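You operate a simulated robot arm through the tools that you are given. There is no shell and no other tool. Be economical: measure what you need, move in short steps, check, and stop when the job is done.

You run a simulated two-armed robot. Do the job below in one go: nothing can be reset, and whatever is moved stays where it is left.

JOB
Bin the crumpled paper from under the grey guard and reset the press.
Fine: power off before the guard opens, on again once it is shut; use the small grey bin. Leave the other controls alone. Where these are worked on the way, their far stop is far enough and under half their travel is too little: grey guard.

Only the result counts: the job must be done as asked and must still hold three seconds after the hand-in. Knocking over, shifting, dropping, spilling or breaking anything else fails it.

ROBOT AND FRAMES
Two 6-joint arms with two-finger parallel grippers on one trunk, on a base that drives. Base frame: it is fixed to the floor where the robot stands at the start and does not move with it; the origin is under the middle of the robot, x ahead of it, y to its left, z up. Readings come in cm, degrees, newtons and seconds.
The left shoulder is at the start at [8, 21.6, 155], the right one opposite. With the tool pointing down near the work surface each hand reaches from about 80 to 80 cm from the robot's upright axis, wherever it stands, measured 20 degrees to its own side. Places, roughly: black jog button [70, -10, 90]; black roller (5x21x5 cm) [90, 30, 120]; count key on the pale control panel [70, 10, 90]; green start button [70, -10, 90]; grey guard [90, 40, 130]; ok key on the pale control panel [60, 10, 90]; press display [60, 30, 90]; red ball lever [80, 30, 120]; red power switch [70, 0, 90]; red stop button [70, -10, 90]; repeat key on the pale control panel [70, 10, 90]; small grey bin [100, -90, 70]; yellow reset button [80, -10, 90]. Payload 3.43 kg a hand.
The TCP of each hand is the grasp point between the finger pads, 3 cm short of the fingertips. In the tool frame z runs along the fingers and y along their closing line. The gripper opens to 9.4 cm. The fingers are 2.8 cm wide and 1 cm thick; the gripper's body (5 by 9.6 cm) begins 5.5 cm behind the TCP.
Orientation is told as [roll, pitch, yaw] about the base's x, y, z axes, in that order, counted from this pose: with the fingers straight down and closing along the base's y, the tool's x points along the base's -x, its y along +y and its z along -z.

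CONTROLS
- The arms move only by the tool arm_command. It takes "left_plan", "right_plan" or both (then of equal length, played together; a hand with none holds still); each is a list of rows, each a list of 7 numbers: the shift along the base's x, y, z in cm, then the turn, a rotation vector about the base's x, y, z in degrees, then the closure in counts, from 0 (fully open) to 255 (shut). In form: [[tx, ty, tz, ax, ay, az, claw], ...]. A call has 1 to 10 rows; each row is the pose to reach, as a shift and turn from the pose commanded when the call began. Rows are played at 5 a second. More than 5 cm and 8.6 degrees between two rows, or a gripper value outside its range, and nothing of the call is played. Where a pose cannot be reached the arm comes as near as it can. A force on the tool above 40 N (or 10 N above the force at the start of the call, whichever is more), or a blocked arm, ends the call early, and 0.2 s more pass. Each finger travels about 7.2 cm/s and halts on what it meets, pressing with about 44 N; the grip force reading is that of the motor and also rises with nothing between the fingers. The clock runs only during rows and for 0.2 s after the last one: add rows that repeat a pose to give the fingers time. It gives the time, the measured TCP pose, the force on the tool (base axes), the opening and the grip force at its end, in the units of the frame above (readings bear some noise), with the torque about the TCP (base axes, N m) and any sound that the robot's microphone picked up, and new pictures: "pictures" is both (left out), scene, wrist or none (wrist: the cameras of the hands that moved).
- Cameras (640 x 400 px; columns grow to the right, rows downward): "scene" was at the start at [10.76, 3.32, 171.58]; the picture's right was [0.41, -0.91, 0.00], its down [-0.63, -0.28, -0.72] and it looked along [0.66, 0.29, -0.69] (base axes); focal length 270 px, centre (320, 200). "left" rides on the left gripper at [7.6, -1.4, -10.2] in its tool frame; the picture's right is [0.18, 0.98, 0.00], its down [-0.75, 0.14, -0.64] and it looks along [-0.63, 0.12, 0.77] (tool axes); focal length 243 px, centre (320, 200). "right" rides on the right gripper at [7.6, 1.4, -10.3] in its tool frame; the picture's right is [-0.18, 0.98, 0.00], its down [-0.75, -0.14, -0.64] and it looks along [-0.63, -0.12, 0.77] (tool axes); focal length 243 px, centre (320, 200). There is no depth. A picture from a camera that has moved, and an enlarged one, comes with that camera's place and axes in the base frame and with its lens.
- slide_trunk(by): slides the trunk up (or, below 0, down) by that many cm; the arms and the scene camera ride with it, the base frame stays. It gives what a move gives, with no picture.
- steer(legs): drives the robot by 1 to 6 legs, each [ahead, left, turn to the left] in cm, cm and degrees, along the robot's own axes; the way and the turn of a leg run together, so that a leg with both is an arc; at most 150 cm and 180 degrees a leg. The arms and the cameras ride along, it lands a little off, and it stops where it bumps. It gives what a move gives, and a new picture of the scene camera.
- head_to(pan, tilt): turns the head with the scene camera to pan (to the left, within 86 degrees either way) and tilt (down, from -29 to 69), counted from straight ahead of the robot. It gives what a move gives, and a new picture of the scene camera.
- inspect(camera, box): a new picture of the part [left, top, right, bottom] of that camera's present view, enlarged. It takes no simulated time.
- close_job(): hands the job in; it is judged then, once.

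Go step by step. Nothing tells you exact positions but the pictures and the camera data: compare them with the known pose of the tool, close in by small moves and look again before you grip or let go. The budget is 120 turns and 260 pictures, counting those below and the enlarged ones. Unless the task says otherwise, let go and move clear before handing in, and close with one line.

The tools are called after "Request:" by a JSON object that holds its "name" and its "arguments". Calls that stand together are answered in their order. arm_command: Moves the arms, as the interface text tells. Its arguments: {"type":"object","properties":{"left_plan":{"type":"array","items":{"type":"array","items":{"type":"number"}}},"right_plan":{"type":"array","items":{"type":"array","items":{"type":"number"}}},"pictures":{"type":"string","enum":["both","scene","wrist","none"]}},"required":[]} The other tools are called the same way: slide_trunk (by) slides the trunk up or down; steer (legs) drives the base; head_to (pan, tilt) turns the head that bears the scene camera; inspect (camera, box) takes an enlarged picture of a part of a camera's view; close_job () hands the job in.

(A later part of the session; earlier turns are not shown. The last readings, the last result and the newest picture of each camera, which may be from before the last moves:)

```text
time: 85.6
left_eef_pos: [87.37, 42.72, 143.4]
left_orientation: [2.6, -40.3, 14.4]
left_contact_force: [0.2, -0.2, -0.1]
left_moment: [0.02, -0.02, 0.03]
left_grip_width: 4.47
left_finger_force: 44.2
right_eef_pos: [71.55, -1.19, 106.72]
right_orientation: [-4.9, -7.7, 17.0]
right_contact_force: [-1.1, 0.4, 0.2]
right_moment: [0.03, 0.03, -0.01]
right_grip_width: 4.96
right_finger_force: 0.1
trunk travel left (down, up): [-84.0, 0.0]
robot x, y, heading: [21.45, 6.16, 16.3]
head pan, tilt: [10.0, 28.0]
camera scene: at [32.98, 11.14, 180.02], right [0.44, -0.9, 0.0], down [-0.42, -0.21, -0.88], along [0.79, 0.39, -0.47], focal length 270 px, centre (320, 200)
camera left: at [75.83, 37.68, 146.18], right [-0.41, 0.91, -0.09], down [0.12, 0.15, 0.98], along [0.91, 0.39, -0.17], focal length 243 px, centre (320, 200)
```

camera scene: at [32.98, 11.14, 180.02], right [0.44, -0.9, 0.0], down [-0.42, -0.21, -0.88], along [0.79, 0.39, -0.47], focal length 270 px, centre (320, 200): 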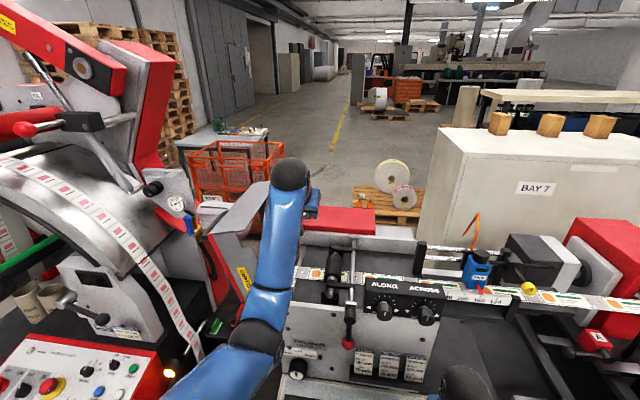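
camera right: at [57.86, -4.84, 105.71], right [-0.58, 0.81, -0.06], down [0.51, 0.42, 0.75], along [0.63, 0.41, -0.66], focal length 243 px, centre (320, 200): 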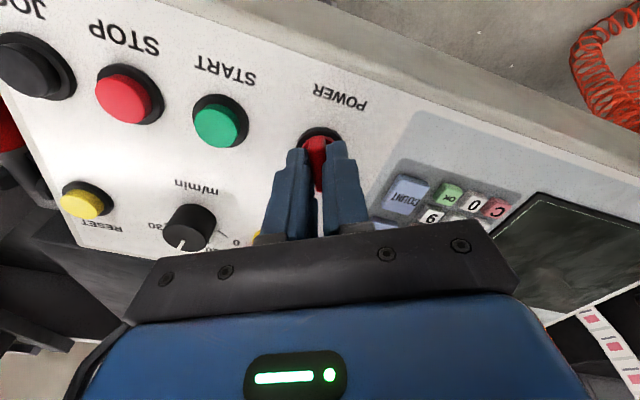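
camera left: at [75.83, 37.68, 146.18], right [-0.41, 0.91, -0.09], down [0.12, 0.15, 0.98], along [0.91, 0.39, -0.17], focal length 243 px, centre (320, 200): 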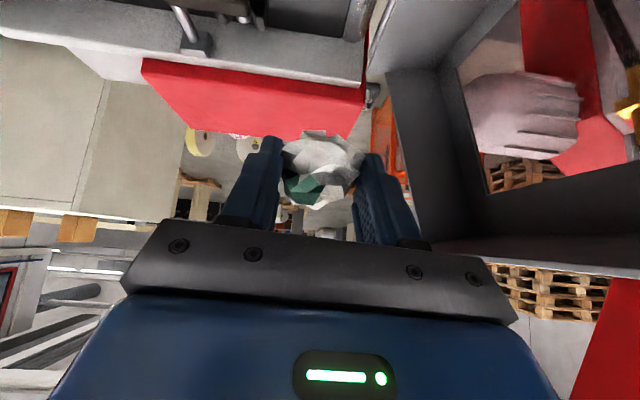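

The paper is firmly held and clear. I'll back off and drive right towards the bin, then look for its exact position.

Request:
{"name": "steer", "arguments": {"legs": [[-42, 0, 0], [0, -95, 0]]}}

Request:
{"name": "head_to", "arguments": {"pan": -10, "tilt": 45}}

```text
time: 92.7
left_eef_pos: [73.11, -59.62, 143.25]
left_orientation: [2.4, -40.2, 14.4]
left_contact_force: [-0.6, -0.6, 0.0]
left_moment: [-0.01, 0.0, -0.01]
left_grip_width: 4.55
left_finger_force: 44.4
right_eef_pos: [57.44, -103.45, 106.7]
right_orientation: [-5.0, -7.7, 17.0]
right_contact_force: [0.4, -0.1, 0.7]
right_moment: [-0.01, -0.04, 0.0]
right_grip_width: 4.99
right_finger_force: 0.1
trunk travel left (down, up): [-84.0, 0.0]
robot x, y, heading: [7.51, -96.06, 16.4]
head pan, tilt: [10.0, 28.0]
camera scene: at [18.74, -91.23, 180.01], right [0.44, -0.9, 0.0], down [-0.42, -0.21, -0.88], along [0.79, 0.39, -0.47], focal length 270 px, centre (320, 200)
```

scene: 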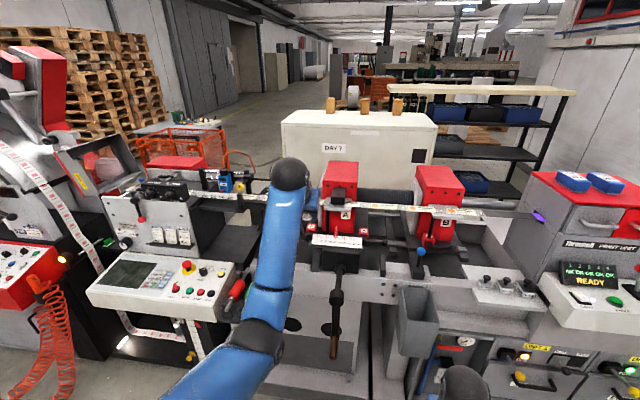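

```text
time: 93.6
left_eef_pos: [73.2, -59.78, 143.16]
left_orientation: [2.5, -40.2, 14.3]
left_contact_force: [-0.1, 0.2, 0.8]
left_moment: [0.0, 0.0, 0.02]
left_grip_width: 4.61
left_finger_force: 44.2
right_eef_pos: [57.41, -103.59, 106.71]
right_orientation: [-4.9, -7.8, 17.0]
right_contact_force: [-0.3, -0.5, -0.6]
right_moment: [0.01, 0.0, 0.0]
right_grip_width: 4.96
right_finger_force: 0.1
trunk travel left (down, up): [-84.0, 0.0]
robot x, y, heading: [7.57, -96.23, 16.1]
head pan, tilt: [-10.0, 45.0]
camera scene: at [18.71, -94.56, 177.44], right [0.11, -0.99, 0.0], down [-0.7, -0.08, -0.71], along [0.7, 0.08, -0.71], focal length 270 px, centre (320, 200)
```

scene: 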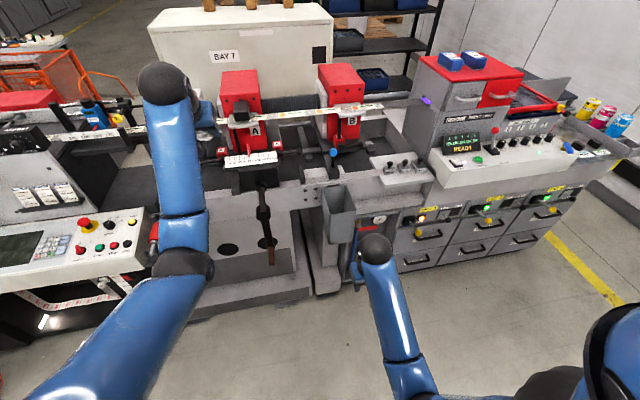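

The bin hangs on the machine front right of centre, near pixel (337,200). Zooming for its rim.

Request:
{"name": "inspect", "arguments": {"camera": "scene", "box": [280, 150, 440, 270]}}

```text
3.33 times, centred on (360, 210) of scene
camera zoom: at [18.71, -94.56, 177.44], right [0.11, -0.99, 0.0], down [-0.7, -0.08, -0.71], along [0.7, 0.08, -0.71], focal length 901 px, centre (187, 167)
```

zoom: 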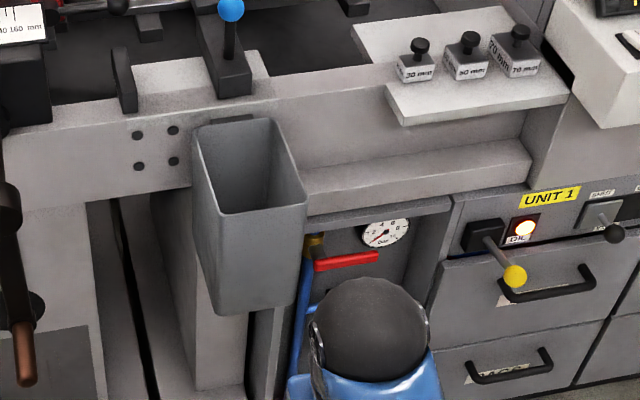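

The rim centre comes to about [101.7, -93, 94.7], roughly 11 x 15 cm. I'll drive right 44 cm, bring the left hand down to a vertical pose, then approach.

Request:
{"name": "steer", "arguments": {"legs": [[0, -44.5, 0]]}}

Request:
{"name": "arm_command", "arguments": {"left_plan": [[-0.5, 0, -4.5, 0, 0, 0, 165], [-1, 0, -9, 0, 0, 0, 165], [-2, 0.2, -13.5, -1.1, 3.8, 0, 165], [-3, 0.4, -18, -2.4, 8.5, 0, 165], [-4.5, 0.7, -22, -4, 14, 0, 165], [-6, 1, -26, -5.7, 20, 0, 165], [-7.5, 1.2, -30, -7.4, 26, 0, 165], [-9, 1.4, -33.5, -9.2, 32, 0, 165], [-10.9, 1.7, -37, -11, 38.5, 0, 165]], "pictures": "both"}}

```text
time: 96.3
left_eef_pos: [85.69, -102.78, 143.2]
left_orientation: [2.3, -40.2, 14.4]
left_contact_force: [-0.1, -0.2, -1.0]
left_moment: [-0.03, -0.02, -0.03]
left_grip_width: 4.65
left_finger_force: 44.0
right_eef_pos: [69.91, -146.73, 106.64]
right_orientation: [-5.1, -7.6, 16.9]
right_contact_force: [-0.3, -0.2, -0.2]
right_moment: [-0.01, 0.0, 0.03]
right_grip_width: 4.96
right_finger_force: 0.1
trunk travel left (down, up): [-84.0, 0.0]
robot x, y, heading: [19.83, -139.7, 15.9]
head pan, tilt: [-10.0, 45.0]
camera scene: at [31.09, -137.37, 177.44], right [0.11, -0.99, 0.0], down [-0.7, -0.08, -0.71], along [0.7, 0.07, -0.71], focal length 270 px, centre (320, 200)
```

scene: 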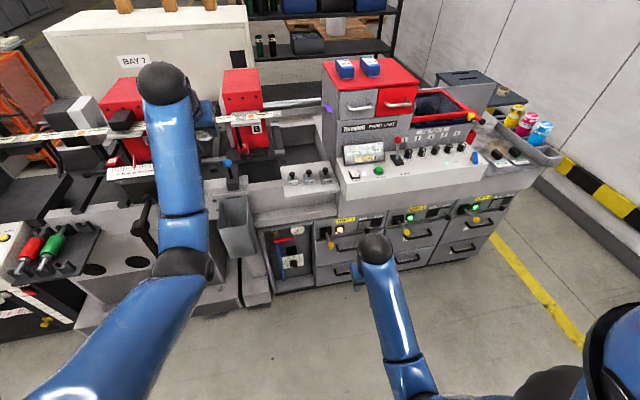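

```text
time: 98.3
left_eef_pos: [74.92, -101.28, 106.12]
left_orientation: [1.4, -0.1, 14.7]
left_contact_force: [-0.3, -0.1, 0.5]
left_moment: [-0.03, -0.01, 0.01]
left_grip_width: 4.64
left_finger_force: 43.9
right_eef_pos: [69.9, -146.96, 106.66]
right_orientation: [-5.0, -7.6, 16.9]
right_contact_force: [0.3, -0.8, -0.5]
right_moment: [0.01, -0.02, -0.01]
right_grip_width: 4.98
right_finger_force: 0.1
trunk travel left (down, up): [-84.0, 0.0]
robot x, y, heading: [20.14, -139.11, 16.1]
head pan, tilt: [-10.0, 45.0]
camera scene: at [31.21, -137.63, 177.44], right [0.11, -0.99, 0.0], down [-0.7, -0.08, -0.71], along [0.7, 0.07, -0.71], focal length 270 px, centre (320, 200)
camera left: at [67.86, -104.92, 116.29], right [-0.43, 0.9, 0.02], down [0.7, 0.31, 0.65], along [0.58, 0.29, -0.76], focal length 243 px, centre (320, 200)
```

scene: 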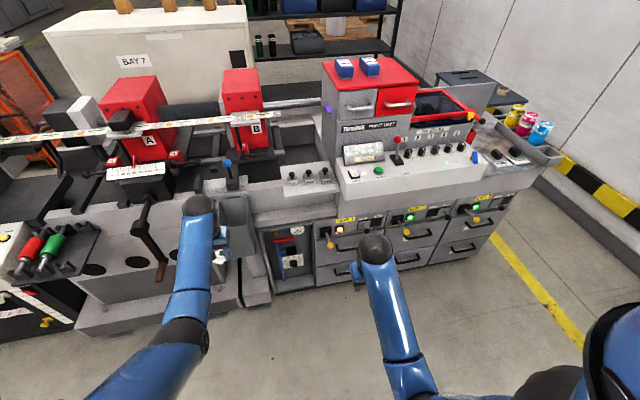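
left: 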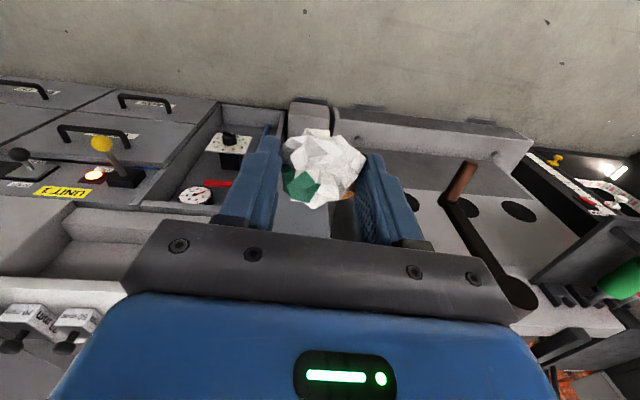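

The hand is in line with the bin. I'll refine the rim position with a zoom from this new viewpoint.

Request:
{"name": "inspect", "arguments": {"camera": "scene", "box": [170, 150, 330, 270]}}

```text
3.33 times, centred on (250, 210) of scene
camera zoom: at [31.21, -137.63, 177.44], right [0.11, -0.99, 0.0], down [-0.7, -0.08, -0.71], along [0.7, 0.07, -0.71], focal length 901 px, centre (553, 167)
```

zoom: 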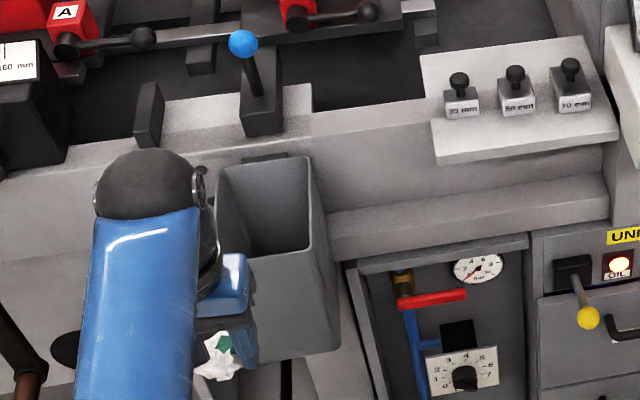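

Better triangulation: rim centre about [106, -93, 90]. I'll tuck the right hand back, then drive 31 cm ahead over the bin.

Request:
{"name": "arm_command", "arguments": {"right_plan": [[-1.9, -0.5, -3, 0, 0, 0, 120], [-3.8, -1.1, -5, 0, 0, 0, 120], [-5.7, -1.6, -7, 0, 0, 0, 120], [-7.7, -2.2, -8, 0, 0, 0, 120]], "pictures": "none"}}

Request:
{"name": "steer", "arguments": {"legs": [[31, 0, 0]]}}

Request:
{"name": "inspect", "arguments": {"camera": "left", "box": [0, 0, 640, 400]}}

```text
time: 99.3
left_eef_pos: [74.77, -101.26, 106.17]
left_orientation: [1.4, -0.2, 14.6]
left_contact_force: [-0.3, 0.7, -0.1]
left_moment: [0.0, -0.01, -0.03]
left_grip_width: 4.59
left_finger_force: 43.9
right_eef_pos: [62.13, -149.2, 98.82]
right_orientation: [-4.9, -7.8, 16.9]
right_contact_force: [0.3, -0.5, 0.2]
right_moment: [0.0, -0.01, 0.03]
right_grip_width: 5.0
right_finger_force: 0.0
trunk travel left (down, up): [-84.0, 0.0]
robot x, y, heading: [20.35, -139.14, 16.2]
head pan, tilt: [-10.0, 45.0]
```

```text
time: 101.4
left_eef_pos: [104.33, -93.12, 106.37]
left_orientation: [1.4, -0.5, 14.4]
left_contact_force: [-0.7, -0.1, -0.5]
left_moment: [0.01, -0.03, -0.02]
left_grip_width: 4.61
left_finger_force: 44.4
right_eef_pos: [91.54, -140.87, 98.92]
right_orientation: [-4.8, -7.8, 16.7]
right_contact_force: [-0.6, -0.1, -0.1]
right_moment: [-0.02, 0.01, 0.02]
right_grip_width: 4.95
right_finger_force: 0.0
trunk travel left (down, up): [-84.0, 0.0]
robot x, y, heading: [49.49, -131.3, 16.0]
head pan, tilt: [-10.0, 45.0]
camera scene: at [60.41, -129.4, 177.47], right [0.1, -0.99, 0.0], down [-0.7, -0.07, -0.71], along [0.71, 0.07, -0.71], focal length 270 px, centre (320, 200)
```

scene: 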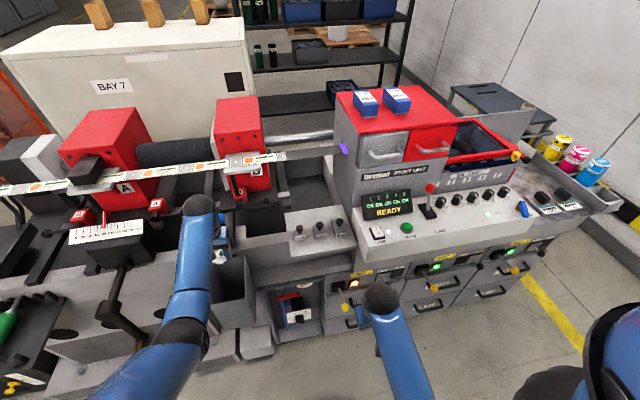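

```text
1.00 times, centred on (320, 200) of left (not enlarged: the box is as wide or as high as the picture)
camera zoom: at [97.32, -96.74, 116.49], right [-0.42, 0.91, 0.02], down [0.69, 0.31, 0.65], along [0.58, 0.29, -0.76], focal length 243 px, centre (320, 200)
```

zoom: 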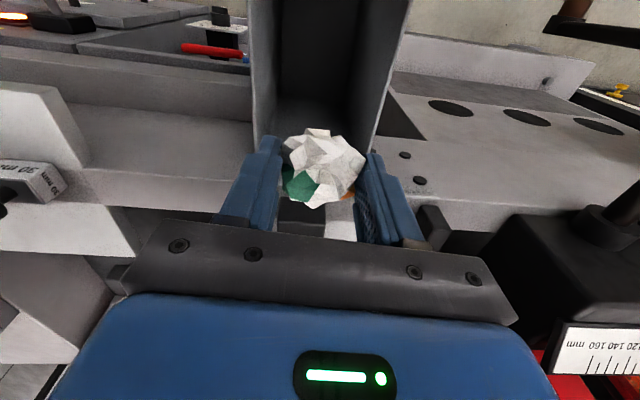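

The hand is centred over the bin. I'll lower 8 cm and look again before letting go.

Request:
{"name": "arm_command", "arguments": {"left_plan": [[0, 0, -3, 0, 0, 0, 165], [0, 0, -6, 0, 0, 0, 165], [-0.3, 0.4, -8.5, 0, 0, 0, 165]], "pictures": "both"}}

Request:
{"name": "inspect", "arguments": {"camera": "scene", "box": [160, 200, 320, 320]}}

```text
time: 102.2
left_eef_pos: [104.3, -92.65, 97.5]
left_orientation: [1.4, -0.3, 14.5]
left_contact_force: [0.1, -0.3, -0.2]
left_moment: [-0.01, -0.03, 0.04]
left_grip_width: 4.61
left_finger_force: 44.3
right_eef_pos: [91.69, -140.82, 98.77]
right_orientation: [-4.9, -7.7, 16.7]
right_contact_force: [-0.1, 0.0, 0.2]
right_moment: [0.02, 0.0, 0.03]
right_grip_width: 4.97
right_finger_force: 0.0
trunk travel left (down, up): [-84.0, 0.0]
robot x, y, heading: [49.28, -130.66, 16.1]
head pan, tilt: [-10.0, 45.0]
camera scene: at [60.83, -129.25, 177.44], right [0.1, -0.99, 0.0], down [-0.7, -0.07, -0.71], along [0.7, 0.07, -0.71], focal length 270 px, centre (320, 200)
camera left: at [97.29, -96.25, 107.75], right [-0.42, 0.91, 0.02], down [0.7, 0.31, 0.65], along [0.58, 0.29, -0.76], focal length 243 px, centre (320, 200)
```

scene: 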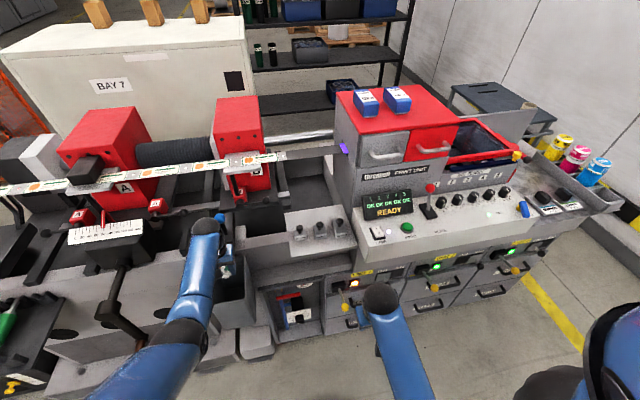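
left: 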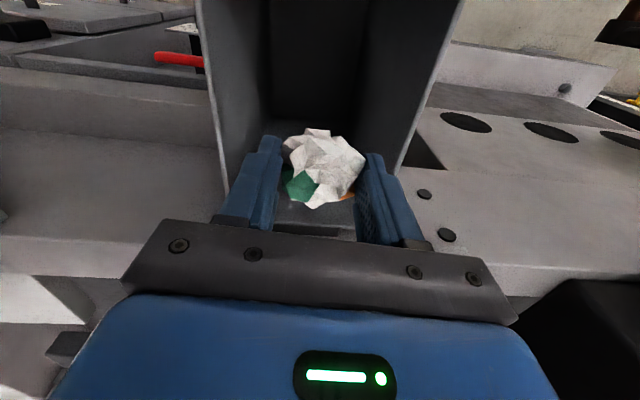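

```text
3.33 times, centred on (240, 260) of scene
camera zoom: at [60.83, -129.25, 177.44], right [0.1, -0.99, 0.0], down [-0.7, -0.07, -0.71], along [0.7, 0.07, -0.71], focal length 901 px, centre (587, 0)
```

zoom: 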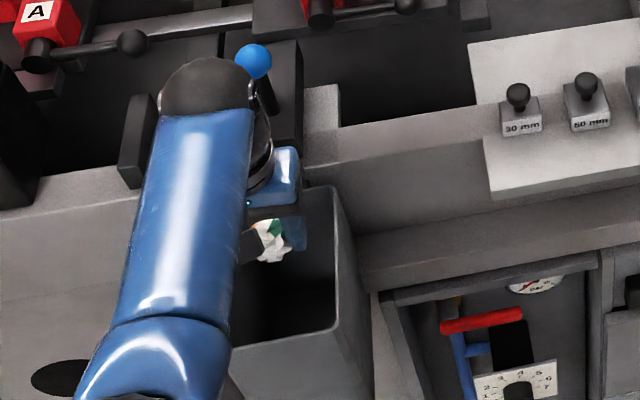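

The paper is over the opening, slightly to the back. I'll shift 1 cm back toward me, lower 2.5 cm and release.

Request:
{"name": "arm_command", "arguments": {"left_plan": [[-1.2, -0.3, 0, 0, 0, 0, 165], [-1.2, -0.3, -2.5, 0, 0, 0, 165], [-1.2, -0.3, -2.5, 0, 0, 0, 120], [-1.2, -0.3, -2.5, 0, 0, 0, 75], [-1.2, -0.3, -2.5, 0, 0, 0, 75], [-1.2, -0.3, -2.5, 0, 0, 0, 75]], "pictures": "wrist"}}

Request:
{"name": "arm_command", "arguments": {"left_plan": [[0, 0, 4, 0, 0, 0, 75], [0, 0, 8, 0, 0, 0, 75], [-1, -0.3, 11, 0, 0, 0, 75]], "pictures": "both"}}

```text
time: 103.6
left_eef_pos: [103.1, -93.01, 94.99]
left_orientation: [1.4, -0.1, 14.5]
left_contact_force: [-0.7, 0.0, 0.2]
left_moment: [-0.01, 0.01, 0.02]
left_grip_width: 6.63
left_finger_force: 0.0
right_eef_pos: [91.99, -140.82, 98.83]
right_orientation: [-4.9, -7.6, 16.7]
right_contact_force: [0.2, -0.6, -0.2]
right_moment: [0.03, 0.0, -0.03]
right_grip_width: 4.99
right_finger_force: 0.1
trunk travel left (down, up): [-84.0, 0.0]
robot x, y, heading: [49.6, -130.81, 15.7]
head pan, tilt: [-10.0, 45.0]
camera left: at [96.11, -96.58, 105.28], right [-0.42, 0.91, 0.02], down [0.7, 0.31, 0.65], along [0.58, 0.29, -0.76], focal length 243 px, centre (320, 200)
```

left: 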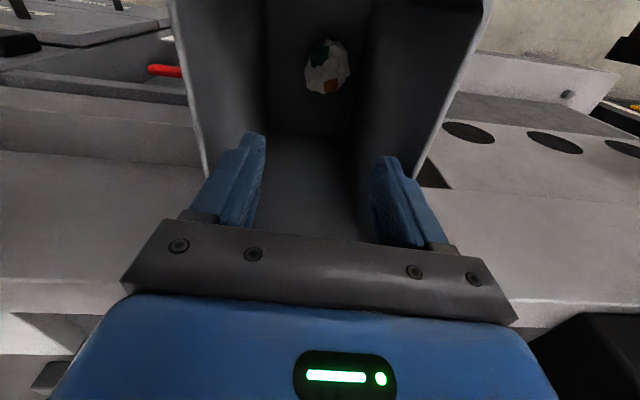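

```text
time: 104.4
left_eef_pos: [101.95, -93.19, 105.87]
left_orientation: [1.6, -0.2, 14.6]
left_contact_force: [0.5, -1.1, -0.3]
left_moment: [-0.01, 0.05, 0.01]
left_grip_width: 6.62
left_finger_force: 0.0
right_eef_pos: [91.76, -140.8, 98.75]
right_orientation: [-4.9, -7.8, 16.8]
right_contact_force: [0.4, 0.1, -0.4]
right_moment: [0.01, 0.02, 0.0]
right_grip_width: 5.0
right_finger_force: 0.0
trunk travel left (down, up): [-84.0, 0.0]
robot x, y, heading: [49.41, -130.93, 16.1]
head pan, tilt: [-10.0, 45.0]
camera scene: at [60.78, -129.31, 177.44], right [0.1, -0.99, 0.0], down [-0.7, -0.07, -0.71], along [0.7, 0.07, -0.71], focal length 270 px, centre (320, 200)
camera left: at [95.06, -96.87, 116.27], right [-0.42, 0.91, 0.02], down [0.7, 0.31, 0.65], along [0.58, 0.29, -0.76], focal length 243 px, centre (320, 200)
```

scene: 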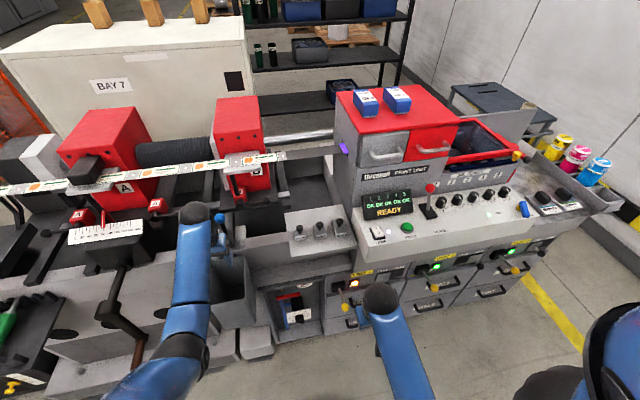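
left: 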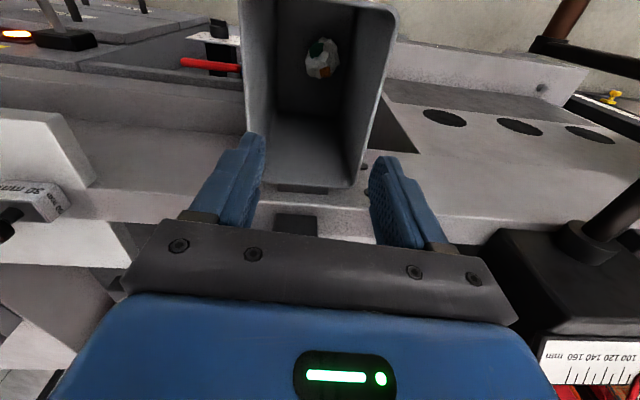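

The paper lies in the bin. Now back to the guard: I'll back off, drive left 143 cm, and then prepare the left hand.

Request:
{"name": "steer", "arguments": {"legs": [[-31, 0, 0], [0, 143, 0]]}}

Request:
{"name": "head_to", "arguments": {"pan": 8, "tilt": 32}}

```text
time: 113.2
left_eef_pos: [33.14, 35.51, 106.06]
left_orientation: [1.5, -0.2, 14.3]
left_contact_force: [-0.6, 0.1, -0.4]
left_moment: [0.04, 0.03, -0.03]
left_grip_width: 6.64
left_finger_force: 0.1
right_eef_pos: [22.69, -12.16, 98.74]
right_orientation: [-4.9, -7.7, 16.5]
right_contact_force: [-0.1, -0.4, 0.7]
right_moment: [0.0, 0.0, 0.0]
right_grip_width: 4.98
right_finger_force: 0.1
trunk travel left (down, up): [-84.0, 0.0]
robot x, y, heading: [-19.52, -1.95, 15.6]
head pan, tilt: [-10.0, 45.0]
camera scene: at [-8.28, -0.57, 177.43], right [0.1, -0.99, 0.0], down [-0.7, -0.07, -0.71], along [0.7, 0.07, -0.71], focal length 270 px, centre (320, 200)
```

scene: 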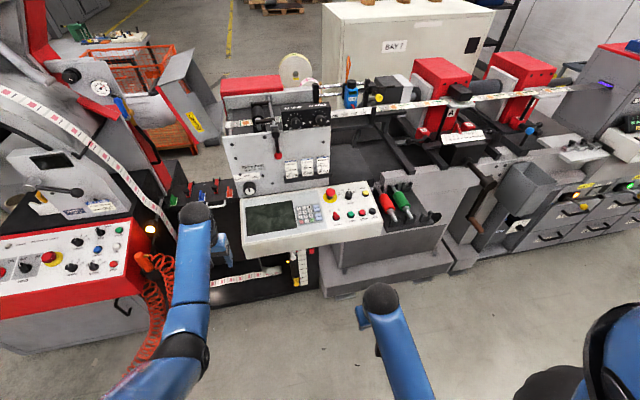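

```text
time: 114.0
left_eef_pos: [33.12, 35.4, 106.15]
left_orientation: [1.5, -0.2, 14.2]
left_contact_force: [0.7, 1.3, -0.2]
left_moment: [0.0, -0.03, -0.04]
left_grip_width: 6.62
left_finger_force: 0.0
right_eef_pos: [22.59, -11.96, 98.76]
right_orientation: [-4.9, -7.7, 16.6]
right_contact_force: [-0.2, -0.6, -0.3]
right_moment: [0.01, 0.01, 0.01]
right_grip_width: 4.99
right_finger_force: 0.0
trunk travel left (down, up): [-84.0, 0.0]
robot x, y, heading: [-19.52, -1.88, 15.8]
head pan, tilt: [8.0, 32.0]
camera scene: at [-8.21, 2.34, 179.38], right [0.4, -0.92, 0.0], down [-0.49, -0.21, -0.85], along [0.78, 0.34, -0.53], focal length 270 px, centre (320, 200)
```

scene: 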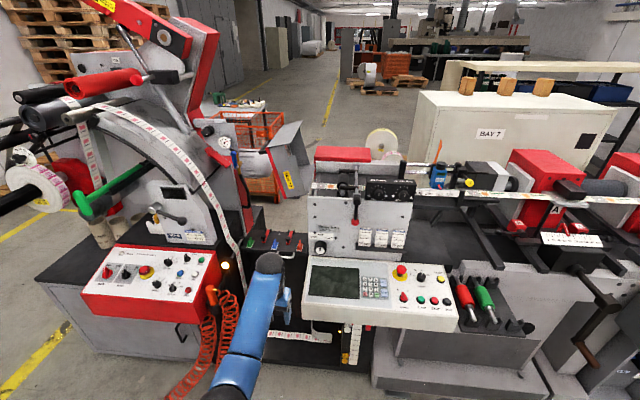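

The guard is still open. I'll raise and tilt the left hand, then roll it about -107° as it was when it let go of the handle.

Request:
{"name": "arm_command", "arguments": {"left_plan": [[0.3, 0.5, 3, 1.65, -5.8, 0, 75], [0.6, 1, 6.5, 3.3, -11.5, 0, 75], [0.9, 1.5, 10, 5, -17.3, 0, 75], [1.2, 2, 14, 6.6, -23, 0, 75], [1.5, 2.5, 18, 8.3, -28.8, 0, 75], [1.8, 3, 22, 9.9, -34.6, 0, 75], [2.1, 3.5, 26, 11, -38.4, 0, 75], [2.4, 4, 30, 11.9, -41.3, 0, 75], [2.7, 4.5, 34, 12.4, -43.2, 0, 60], [2.7, 5, 36, 12.4, -43.2, 0, 60]], "pictures": "none"}}

Request:
{"name": "arm_command", "arguments": {"left_plan": [[-0.3, 1, 0, -7.9, -2.3, 0, 60], [-0.6, 2, 0, -15.8, -4.5, 0, 60], [-0.9, 3, 0, -23.7, -6.8, 0, 60], [-1.2, 4, 0, -31.6, -9, 0, 60], [-1.5, 5, 0, -39.5, -11.3, 0, 60], [-1.8, 6, 0, -47.4, -13.6, 0, 60], [-2.1, 7, 0, -55.3, -15.9, 0, 60]], "pictures": "none"}}

Request:
{"name": "arm_command", "arguments": {"left_plan": [[-0.3, 1, 0, -7.9, -2.3, 0, 60], [-0.6, 2, 0, -15.8, -4.5, 0, 60], [-0.9, 3, 0, -23.7, -6.8, 0, 60], [-1.2, 4, -0.5, -31.6, -9, 0, 60], [-1.5, 5, -1, -39.5, -11.3, 0, 60], [-1.8, 6, -1.5, -46.5, -13.3, 0, 60]], "pictures": "both"}}

```text
time: 116.2
left_eef_pos: [35.92, 40.55, 142.09]
left_orientation: [3.2, -45.1, 13.6]
left_contact_force: [0.2, 0.9, 0.2]
left_moment: [0.0, 0.0, 0.01]
left_grip_width: 7.2
left_finger_force: 0.0
right_eef_pos: [22.61, -12.07, 98.83]
right_orientation: [-4.9, -7.7, 16.6]
right_contact_force: [-0.6, -0.4, 0.1]
right_moment: [0.03, 0.0, 0.01]
right_grip_width: 4.95
right_finger_force: 0.0
trunk travel left (down, up): [-84.0, 0.0]
robot x, y, heading: [-19.53, -2.14, 15.8]
head pan, tilt: [8.0, 32.0]
```

```text
time: 117.8
left_eef_pos: [33.66, 47.63, 142.07]
left_orientation: [-64.3, -23.8, 55.8]
left_contact_force: [-0.5, 0.8, 0.2]
left_moment: [0.01, -0.03, 0.01]
left_grip_width: 7.18
left_finger_force: 0.0
right_eef_pos: [22.5, -11.96, 98.83]
right_orientation: [-5.0, -7.7, 16.6]
right_contact_force: [0.2, 0.3, -0.6]
right_moment: [0.0, 0.01, 0.0]
right_grip_width: 4.98
right_finger_force: 0.1
trunk travel left (down, up): [-84.0, 0.0]
robot x, y, heading: [-19.5, -2.07, 15.5]
head pan, tilt: [8.0, 32.0]
```

```text
time: 119.2
left_eef_pos: [31.94, 53.55, 140.54]
left_orientation: [-99.9, 9.7, 60.4]
left_contact_force: [-0.8, 0.2, 0.5]
left_moment: [-0.03, 0.02, 0.0]
left_grip_width: 7.19
left_finger_force: 0.0
right_eef_pos: [22.52, -11.96, 98.75]
right_orientation: [-4.9, -7.8, 16.6]
right_contact_force: [0.2, -0.6, 0.2]
right_moment: [0.01, 0.01, 0.01]
right_grip_width: 4.98
right_finger_force: 0.0
trunk travel left (down, up): [-84.0, 0.0]
robot x, y, heading: [-19.59, -1.87, 15.7]
head pan, tilt: [8.0, 32.0]
camera scene: at [-8.23, 2.42, 179.38], right [0.4, -0.92, 0.0], down [-0.49, -0.21, -0.85], along [0.78, 0.34, -0.53], focal length 270 px, centre (320, 200)
camera left: at [19.16, 52.06, 141.45], right [-0.02, -0.38, -0.92], down [-0.18, 0.91, -0.37], along [0.98, 0.16, -0.09], focal length 243 px, centre (320, 200)
```

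scene: 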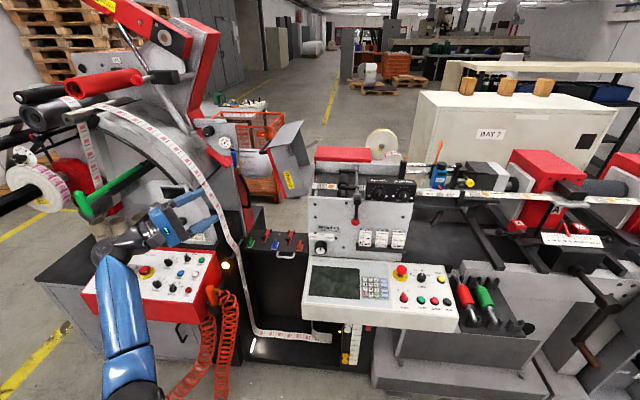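
left: 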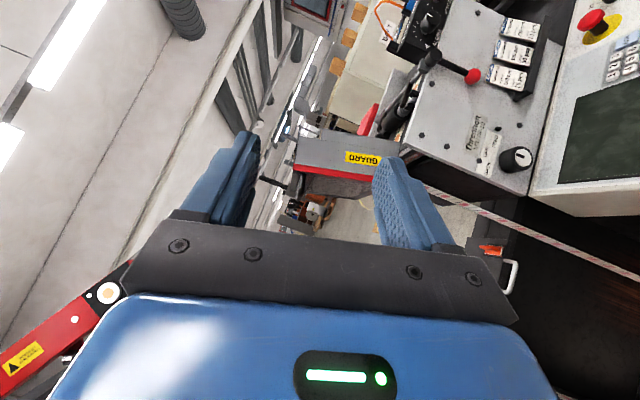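

The hand is posed. I'll drive 28 cm ahead towards the guard.

Request:
{"name": "steer", "arguments": {"legs": [[28, 0, 0]]}}

Request:
{"name": "inspect", "arguments": {"camera": "left", "box": [0, 0, 640, 400]}}

```text
time: 121.2
left_eef_pos: [58.37, 61.18, 140.73]
left_orientation: [-100.0, 9.4, 60.5]
left_contact_force: [0.0, -1.0, -0.3]
left_moment: [0.02, 0.0, -0.01]
left_grip_width: 7.2
left_finger_force: 0.1
right_eef_pos: [49.26, -4.54, 98.84]
right_orientation: [-4.9, -7.7, 16.6]
right_contact_force: [-0.2, -1.0, 0.4]
right_moment: [0.04, -0.02, 0.02]
right_grip_width: 4.97
right_finger_force: 0.2
trunk travel left (down, up): [-84.0, 0.0]
robot x, y, heading: [7.48, 5.61, 15.9]
head pan, tilt: [8.0, 32.0]
camera scene: at [18.23, 9.82, 179.43], right [0.4, -0.91, 0.0], down [-0.48, -0.21, -0.85], along [0.78, 0.34, -0.53], focal length 270 px, centre (320, 200)
```

scene: 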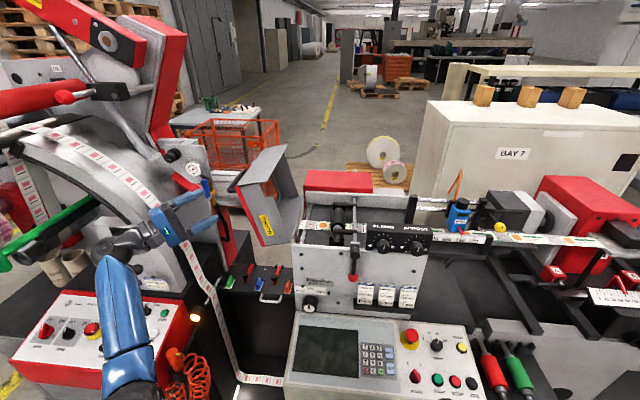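

```text
1.00 times, centred on (320, 200) of left (not enlarged: the box is as wide or as high as the picture)
camera zoom: at [45.66, 59.54, 141.66], right [-0.02, -0.38, -0.92], down [-0.18, 0.91, -0.37], along [0.98, 0.16, -0.09], focal length 243 px, centre (320, 200)
```

zoom: 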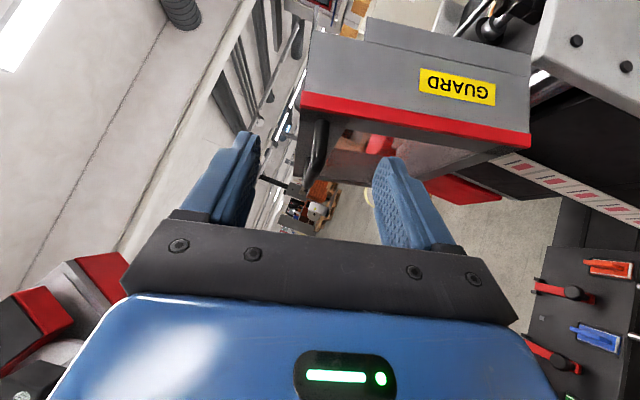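

The handle is ahead between the fingers, similar to the release view. I'll move to that earlier withdraw pose and trim the roll.

Request:
{"name": "arm_command", "arguments": {"left_plan": [[2, 0.4, 0, -3.6, -1, 0, 60], [4, 0.9, -0.2, -7.2, -2.1, 0, 60], [6.1, 1.4, -0.4, -7.2, -2.1, 0, 60]], "pictures": "wrist"}}

```text
time: 122.0
left_eef_pos: [65.02, 62.71, 140.16]
left_orientation: [-105.4, 14.8, 59.4]
left_contact_force: [-0.2, 0.3, -0.4]
left_moment: [0.0, -0.05, 0.05]
left_grip_width: 7.19
left_finger_force: 0.0
right_eef_pos: [49.57, -4.51, 98.68]
right_orientation: [-4.9, -7.6, 16.7]
right_contact_force: [0.2, 0.3, 0.8]
right_moment: [-0.01, 0.0, 0.0]
right_grip_width: 4.96
right_finger_force: 0.1
trunk travel left (down, up): [-84.0, 0.0]
robot x, y, heading: [7.33, 5.68, 15.6]
head pan, tilt: [8.0, 32.0]
camera left: at [52.23, 61.18, 140.72], right [0.01, -0.49, -0.87], down [-0.17, 0.86, -0.49], along [0.99, 0.15, -0.07], focal length 243 px, centre (320, 200)
```

left: 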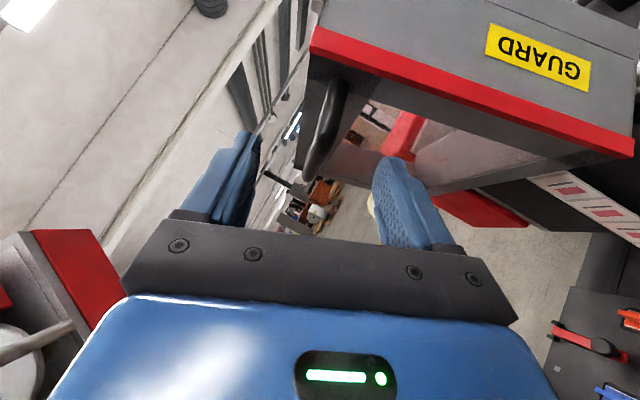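

The view matches the earlier withdrawal. I'll advance around the bar.

Request:
{"name": "arm_command", "arguments": {"left_plan": [[2.8, -0.2, 0.3, 0, 0, 0, 60], [5.6, -0.4, 0.6, 0, 0, 0, 60], [8, -0.5, 0.9, 0, 0, 0, 60]], "pictures": "wrist"}}

```text
time: 122.8
left_eef_pos: [73.0, 62.19, 141.0]
left_orientation: [-105.3, 14.7, 59.3]
left_contact_force: [0.1, 0.3, -0.6]
left_moment: [0.02, -0.02, 0.02]
left_grip_width: 7.14
left_finger_force: 0.1
right_eef_pos: [49.63, -4.44, 98.71]
right_orientation: [-4.9, -7.5, 16.6]
right_contact_force: [0.5, -0.8, -0.5]
right_moment: [0.03, -0.01, -0.05]
right_grip_width: 4.99
right_finger_force: 0.0
trunk travel left (down, up): [-84.0, 0.0]
robot x, y, heading: [7.02, 5.3, 16.0]
head pan, tilt: [8.0, 32.0]
camera left: at [60.31, 60.71, 141.7], right [0.01, -0.49, -0.87], down [-0.17, 0.86, -0.49], along [0.99, 0.15, -0.07], focal length 243 px, centre (320, 200)
```

left: 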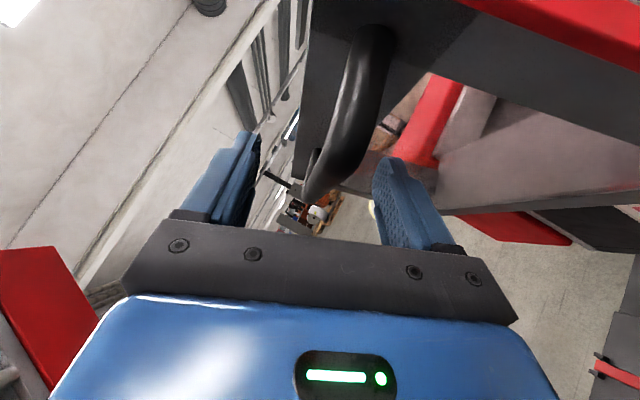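

The bar is between the fingers. Closing.

Request:
{"name": "arm_command", "arguments": {"left_plan": [[0, 0, 0, 0, 0, 0, 160], [0, 0, 0, 0, 0, 0, 235], [0, 0, 0, 0, 0, 0, 235], [0, 0, 0, 0, 0, 0, 235]], "pictures": "wrist"}}

```text
time: 123.8
left_eef_pos: [72.93, 62.05, 141.03]
left_orientation: [-105.3, 14.8, 59.4]
left_contact_force: [-3.2, -3.5, -5.1]
left_moment: [0.15, -0.06, -0.14]
left_grip_width: 1.81
left_finger_force: 44.9
right_eef_pos: [49.54, -4.53, 98.74]
right_orientation: [-4.9, -7.7, 16.6]
right_contact_force: [0.2, -0.2, -0.4]
right_moment: [0.01, 0.0, -0.01]
right_grip_width: 4.97
right_finger_force: 0.0
trunk travel left (down, up): [-84.0, 0.0]
robot x, y, heading: [7.57, 5.53, 15.7]
head pan, tilt: [8.0, 32.0]
camera left: at [60.14, 60.66, 141.69], right [0.01, -0.49, -0.87], down [-0.17, 0.86, -0.49], along [0.99, 0.15, -0.07], focal length 243 px, centre (320, 200)
```

left: 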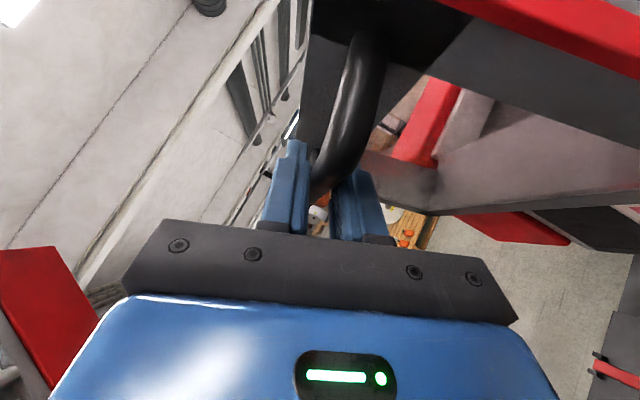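

Held again (1.81 cm). I'll swing it back along the refitted arc (hinge lat 21.7, z 126.4, R 23).

Request:
{"name": "arm_command", "arguments": {"left_plan": [[0.32, -1, 1.15, 3.6, 1.15, 0, 235], [0.64, -1.99, 2.22, 7.2, 2.3, 0, 235], [1, -3.1, 3.2, 10.8, 3.5, 0, 235], [1.37, -4.24, 4.13, 14.5, 4.7, 0, 235], [1.76, -5.45, 4.97, 18.1, 5.85, 0, 235], [2.17, -6.71, 5.72, 21.7, 7.0, 0, 235], [2.6, -8.0, 6.37, 25.3, 8.2, 0, 235], [3.03, -9.37, 6.95, 28.9, 9.4, 0, 235]], "pictures": "none"}}

```text
time: 125.6
left_eef_pos: [75.99, 52.6, 147.82]
left_orientation: [-82.6, -5.9, 60.9]
left_contact_force: [-10.1, -10.0, -25.0]
left_moment: [0.24, -0.33, 0.18]
left_grip_width: 1.79
left_finger_force: 44.9
right_eef_pos: [49.61, -4.41, 98.76]
right_orientation: [-4.7, -7.6, 16.7]
right_contact_force: [-0.5, -1.9, 0.9]
right_moment: [0.04, 0.03, -0.03]
right_grip_width: 4.97
right_finger_force: 0.0
trunk travel left (down, up): [-84.0, 0.0]
robot x, y, heading: [7.02, 5.68, 15.6]
head pan, tilt: [8.0, 32.0]
```

Following well, about 77° open now. I'll reduce the radius slightly and continue.

Request:
{"name": "arm_command", "arguments": {"left_plan": [[0.26, -1.49, 0.1, 3.6, 1.17, 0, 235], [0.54, -2.97, 0.46, 7.2, 2.34, 0, 235], [1.01, -4.4, 0.74, 10.8, 3.5, 0, 235], [1.47, -5.82, 0.91, 14.5, 4.7, 0, 235], [1.93, -7.25, 1.0, 18.1, 5.85, 0, 235], [2.39, -8.68, 0.96, 21.7, 7.0, 0, 235], [2.85, -10.1, 0.84, 25.3, 8.2, 0, 235], [3.3, -11.5, 0.62, 28.9, 9.4, 0, 235]], "pictures": "none"}}

```text
time: 127.4
left_eef_pos: [79.88, 41.16, 148.68]
left_orientation: [-58.7, -25.8, 54.3]
left_contact_force: [20.2, 3.7, 14.7]
left_moment: [0.09, -0.12, 0.44]
left_grip_width: 1.79
left_finger_force: 45.3
right_eef_pos: [49.88, -4.51, 98.67]
right_orientation: [-4.8, -7.6, 16.6]
right_contact_force: [0.9, -0.5, 0.0]
right_moment: [-0.02, -0.08, 0.0]
right_grip_width: 4.97
right_finger_force: 0.0
trunk travel left (down, up): [-84.0, 0.0]
robot x, y, heading: [7.67, 5.41, 16.0]
head pan, tilt: [8.0, 32.0]
```

About 46° remains. Adjusting for the forces and continuing down.

Request:
{"name": "arm_command", "arguments": {"left_plan": [[0.88, -1.42, -0.05, 3.6, 1.17, 0, 235], [1.33, -2.8, -0.48, 7.2, 2.34, 0, 235], [1.77, -4.16, -1, 10.8, 3.5, 0, 235], [2.2, -5.49, -1.6, 14.5, 4.7, 0, 235], [2.6, -6.73, -2.3, 18.1, 5.85, 0, 235], [3.0, -7.96, -3.1, 21.7, 7.0, 0, 235], [3.4, -9.2, -4, 25.3, 8.2, 0, 235], [3.74, -10.25, -4.9, 28.9, 9.4, 0, 235]], "pictures": "scene"}}

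```text
time: 129.2
left_eef_pos: [83.0, 31.0, 143.61]
left_orientation: [-26.3, -40.1, 36.3]
left_contact_force: [-2.8, -0.9, -4.5]
left_moment: [-0.04, 0.02, 0.01]
left_grip_width: 1.8
left_finger_force: 45.5
right_eef_pos: [49.54, -4.51, 98.64]
right_orientation: [-4.9, -7.7, 16.6]
right_contact_force: [0.4, 0.2, -0.3]
right_moment: [-0.02, 0.02, 0.02]
right_grip_width: 4.96
right_finger_force: 0.0
trunk travel left (down, up): [-84.0, 0.0]
robot x, y, heading: [7.48, 5.35, 15.8]
head pan, tilt: [8.0, 32.0]
camera scene: at [18.76, 9.88, 179.38], right [0.4, -0.91, 0.0], down [-0.48, -0.21, -0.85], along [0.78, 0.34, -0.53], focal length 270 px, centre (320, 200)
```

scene: 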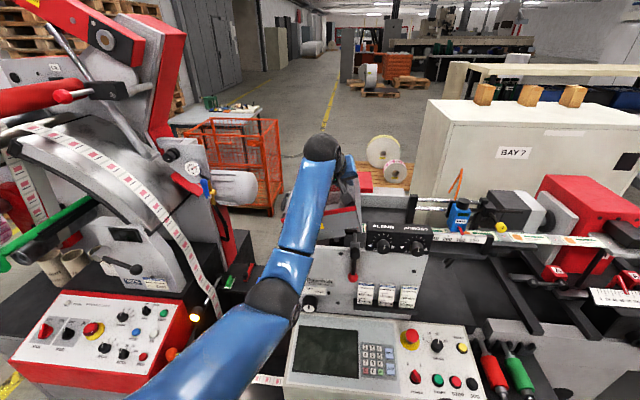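

About 16° remain. Lowering to the closed position, pressing a little at the end.

Request:
{"name": "arm_command", "arguments": {"left_plan": [[0.43, -1.33, -0.85, 3.8, 1.2, 0, 235], [0.77, -2.38, -2.05, 7.6, 2.45, 0, 235], [1.1, -3.33, -3.25, 11.4, 3.7, 0, 235], [1.4, -4.28, -4.65, 15.4, 4.9, 0, 235], [1.4, -4.3, -5.0, 15.4, 4.9, 0, 235]], "pictures": "both"}}

```text
time: 130.4
left_eef_pos: [84.37, 26.73, 138.74]
left_orientation: [-5.3, -43.4, 22.1]
left_contact_force: [-2.5, 1.7, 0.2]
left_moment: [-0.24, 0.99, 0.0]
left_grip_width: 1.79
left_finger_force: 44.9
right_eef_pos: [49.51, -4.35, 98.78]
right_orientation: [-5.1, -7.7, 16.5]
right_contact_force: [-0.2, 0.4, 0.2]
right_moment: [-0.01, 0.01, 0.01]
right_grip_width: 4.96
right_finger_force: 0.1
trunk travel left (down, up): [-84.0, 0.0]
robot x, y, heading: [7.4, 5.39, 15.7]
head pan, tilt: [8.0, 32.0]
camera scene: at [18.69, 10.07, 179.4], right [0.4, -0.92, 0.0], down [-0.48, -0.21, -0.85], along [0.78, 0.34, -0.53], focal length 270 px, centre (320, 200)
camera left: at [72.84, 21.47, 141.16], right [-0.43, 0.88, -0.19], down [0.03, 0.23, 0.97], along [0.9, 0.42, -0.13], focal length 243 px, centre (320, 200)
```

scene: 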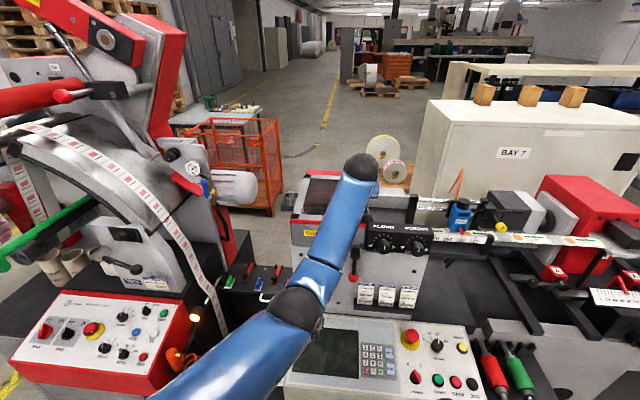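
left: 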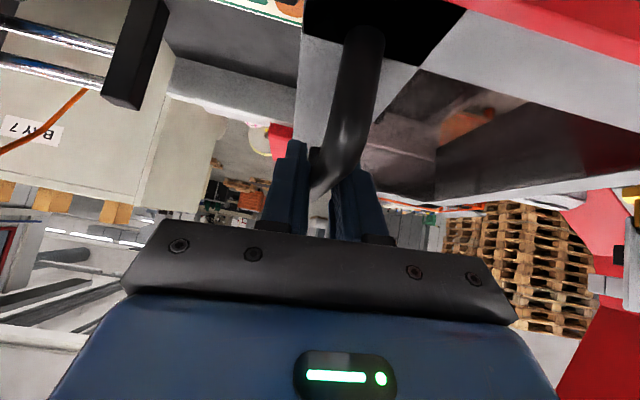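

The handle is back at its closed position. I'll release, withdraw upward and inspect the guard.

Request:
{"name": "arm_command", "arguments": {"left_plan": [[0, 0, 0, 0, 0, 0, 180], [0, 0, 0, 0, 0, 0, 80], [0, 0, 0, 0, 0, 0, 80], [-1.8, -0.8, 2, 0, 0, 0, 80], [-3.6, -1.4, 4.5, 0, 0, 0, 80], [-6, -1.5, 7.5, 0, 0, 0, 80], [-10, -1, 8, 0, 0, 0, 80]], "pictures": "both"}}

Request:
{"name": "inspect", "arguments": {"camera": "scene", "box": [270, 150, 430, 270]}}

```text
time: 132.0
left_eef_pos: [74.31, 25.83, 146.91]
left_orientation: [-5.4, -43.4, 22.2]
left_contact_force: [0.3, -0.4, -0.8]
left_moment: [0.01, 0.03, 0.0]
left_grip_width: 6.46
left_finger_force: 0.1
right_eef_pos: [49.52, -4.41, 98.77]
right_orientation: [-5.0, -7.8, 16.6]
right_contact_force: [0.6, -1.0, 0.7]
right_moment: [-0.03, 0.02, 0.0]
right_grip_width: 4.96
right_finger_force: 0.0
trunk travel left (down, up): [-84.0, 0.0]
robot x, y, heading: [7.38, 5.54, 15.5]
head pan, tilt: [8.0, 32.0]
camera scene: at [18.59, 10.03, 179.39], right [0.4, -0.91, 0.0], down [-0.48, -0.21, -0.85], along [0.78, 0.34, -0.53], focal length 270 px, centre (320, 200)
camera left: at [62.65, 20.49, 149.13], right [-0.44, 0.88, -0.19], down [0.03, 0.23, 0.97], along [0.9, 0.42, -0.13], focal length 243 px, centre (320, 200)
```

scene: 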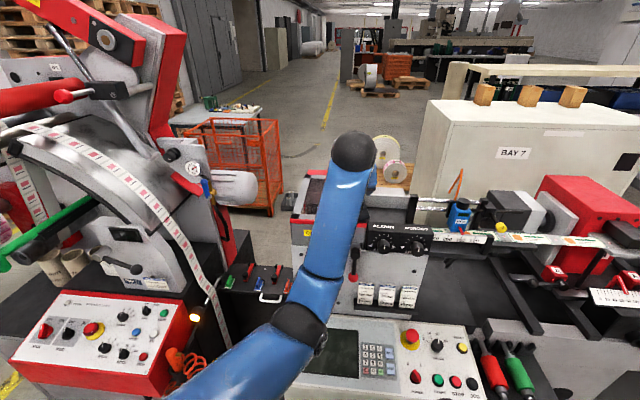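
left: 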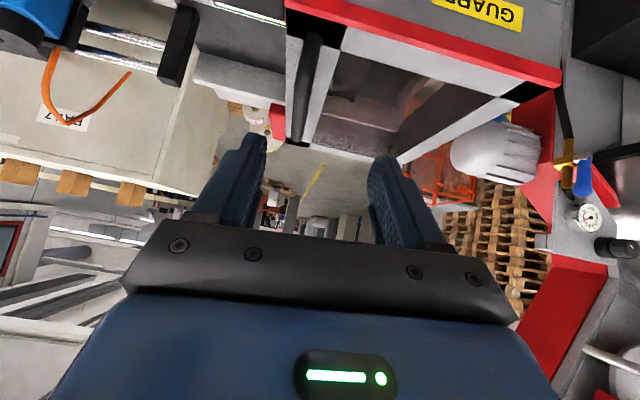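

```text
3.33 times, centred on (350, 210) of scene
camera zoom: at [18.59, 10.03, 179.39], right [0.4, -0.91, 0.0], down [-0.48, -0.21, -0.85], along [0.78, 0.34, -0.53], focal length 901 px, centre (220, 167)
```

zoom: 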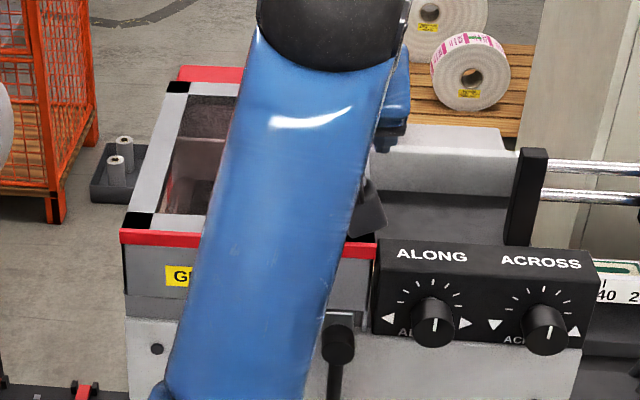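

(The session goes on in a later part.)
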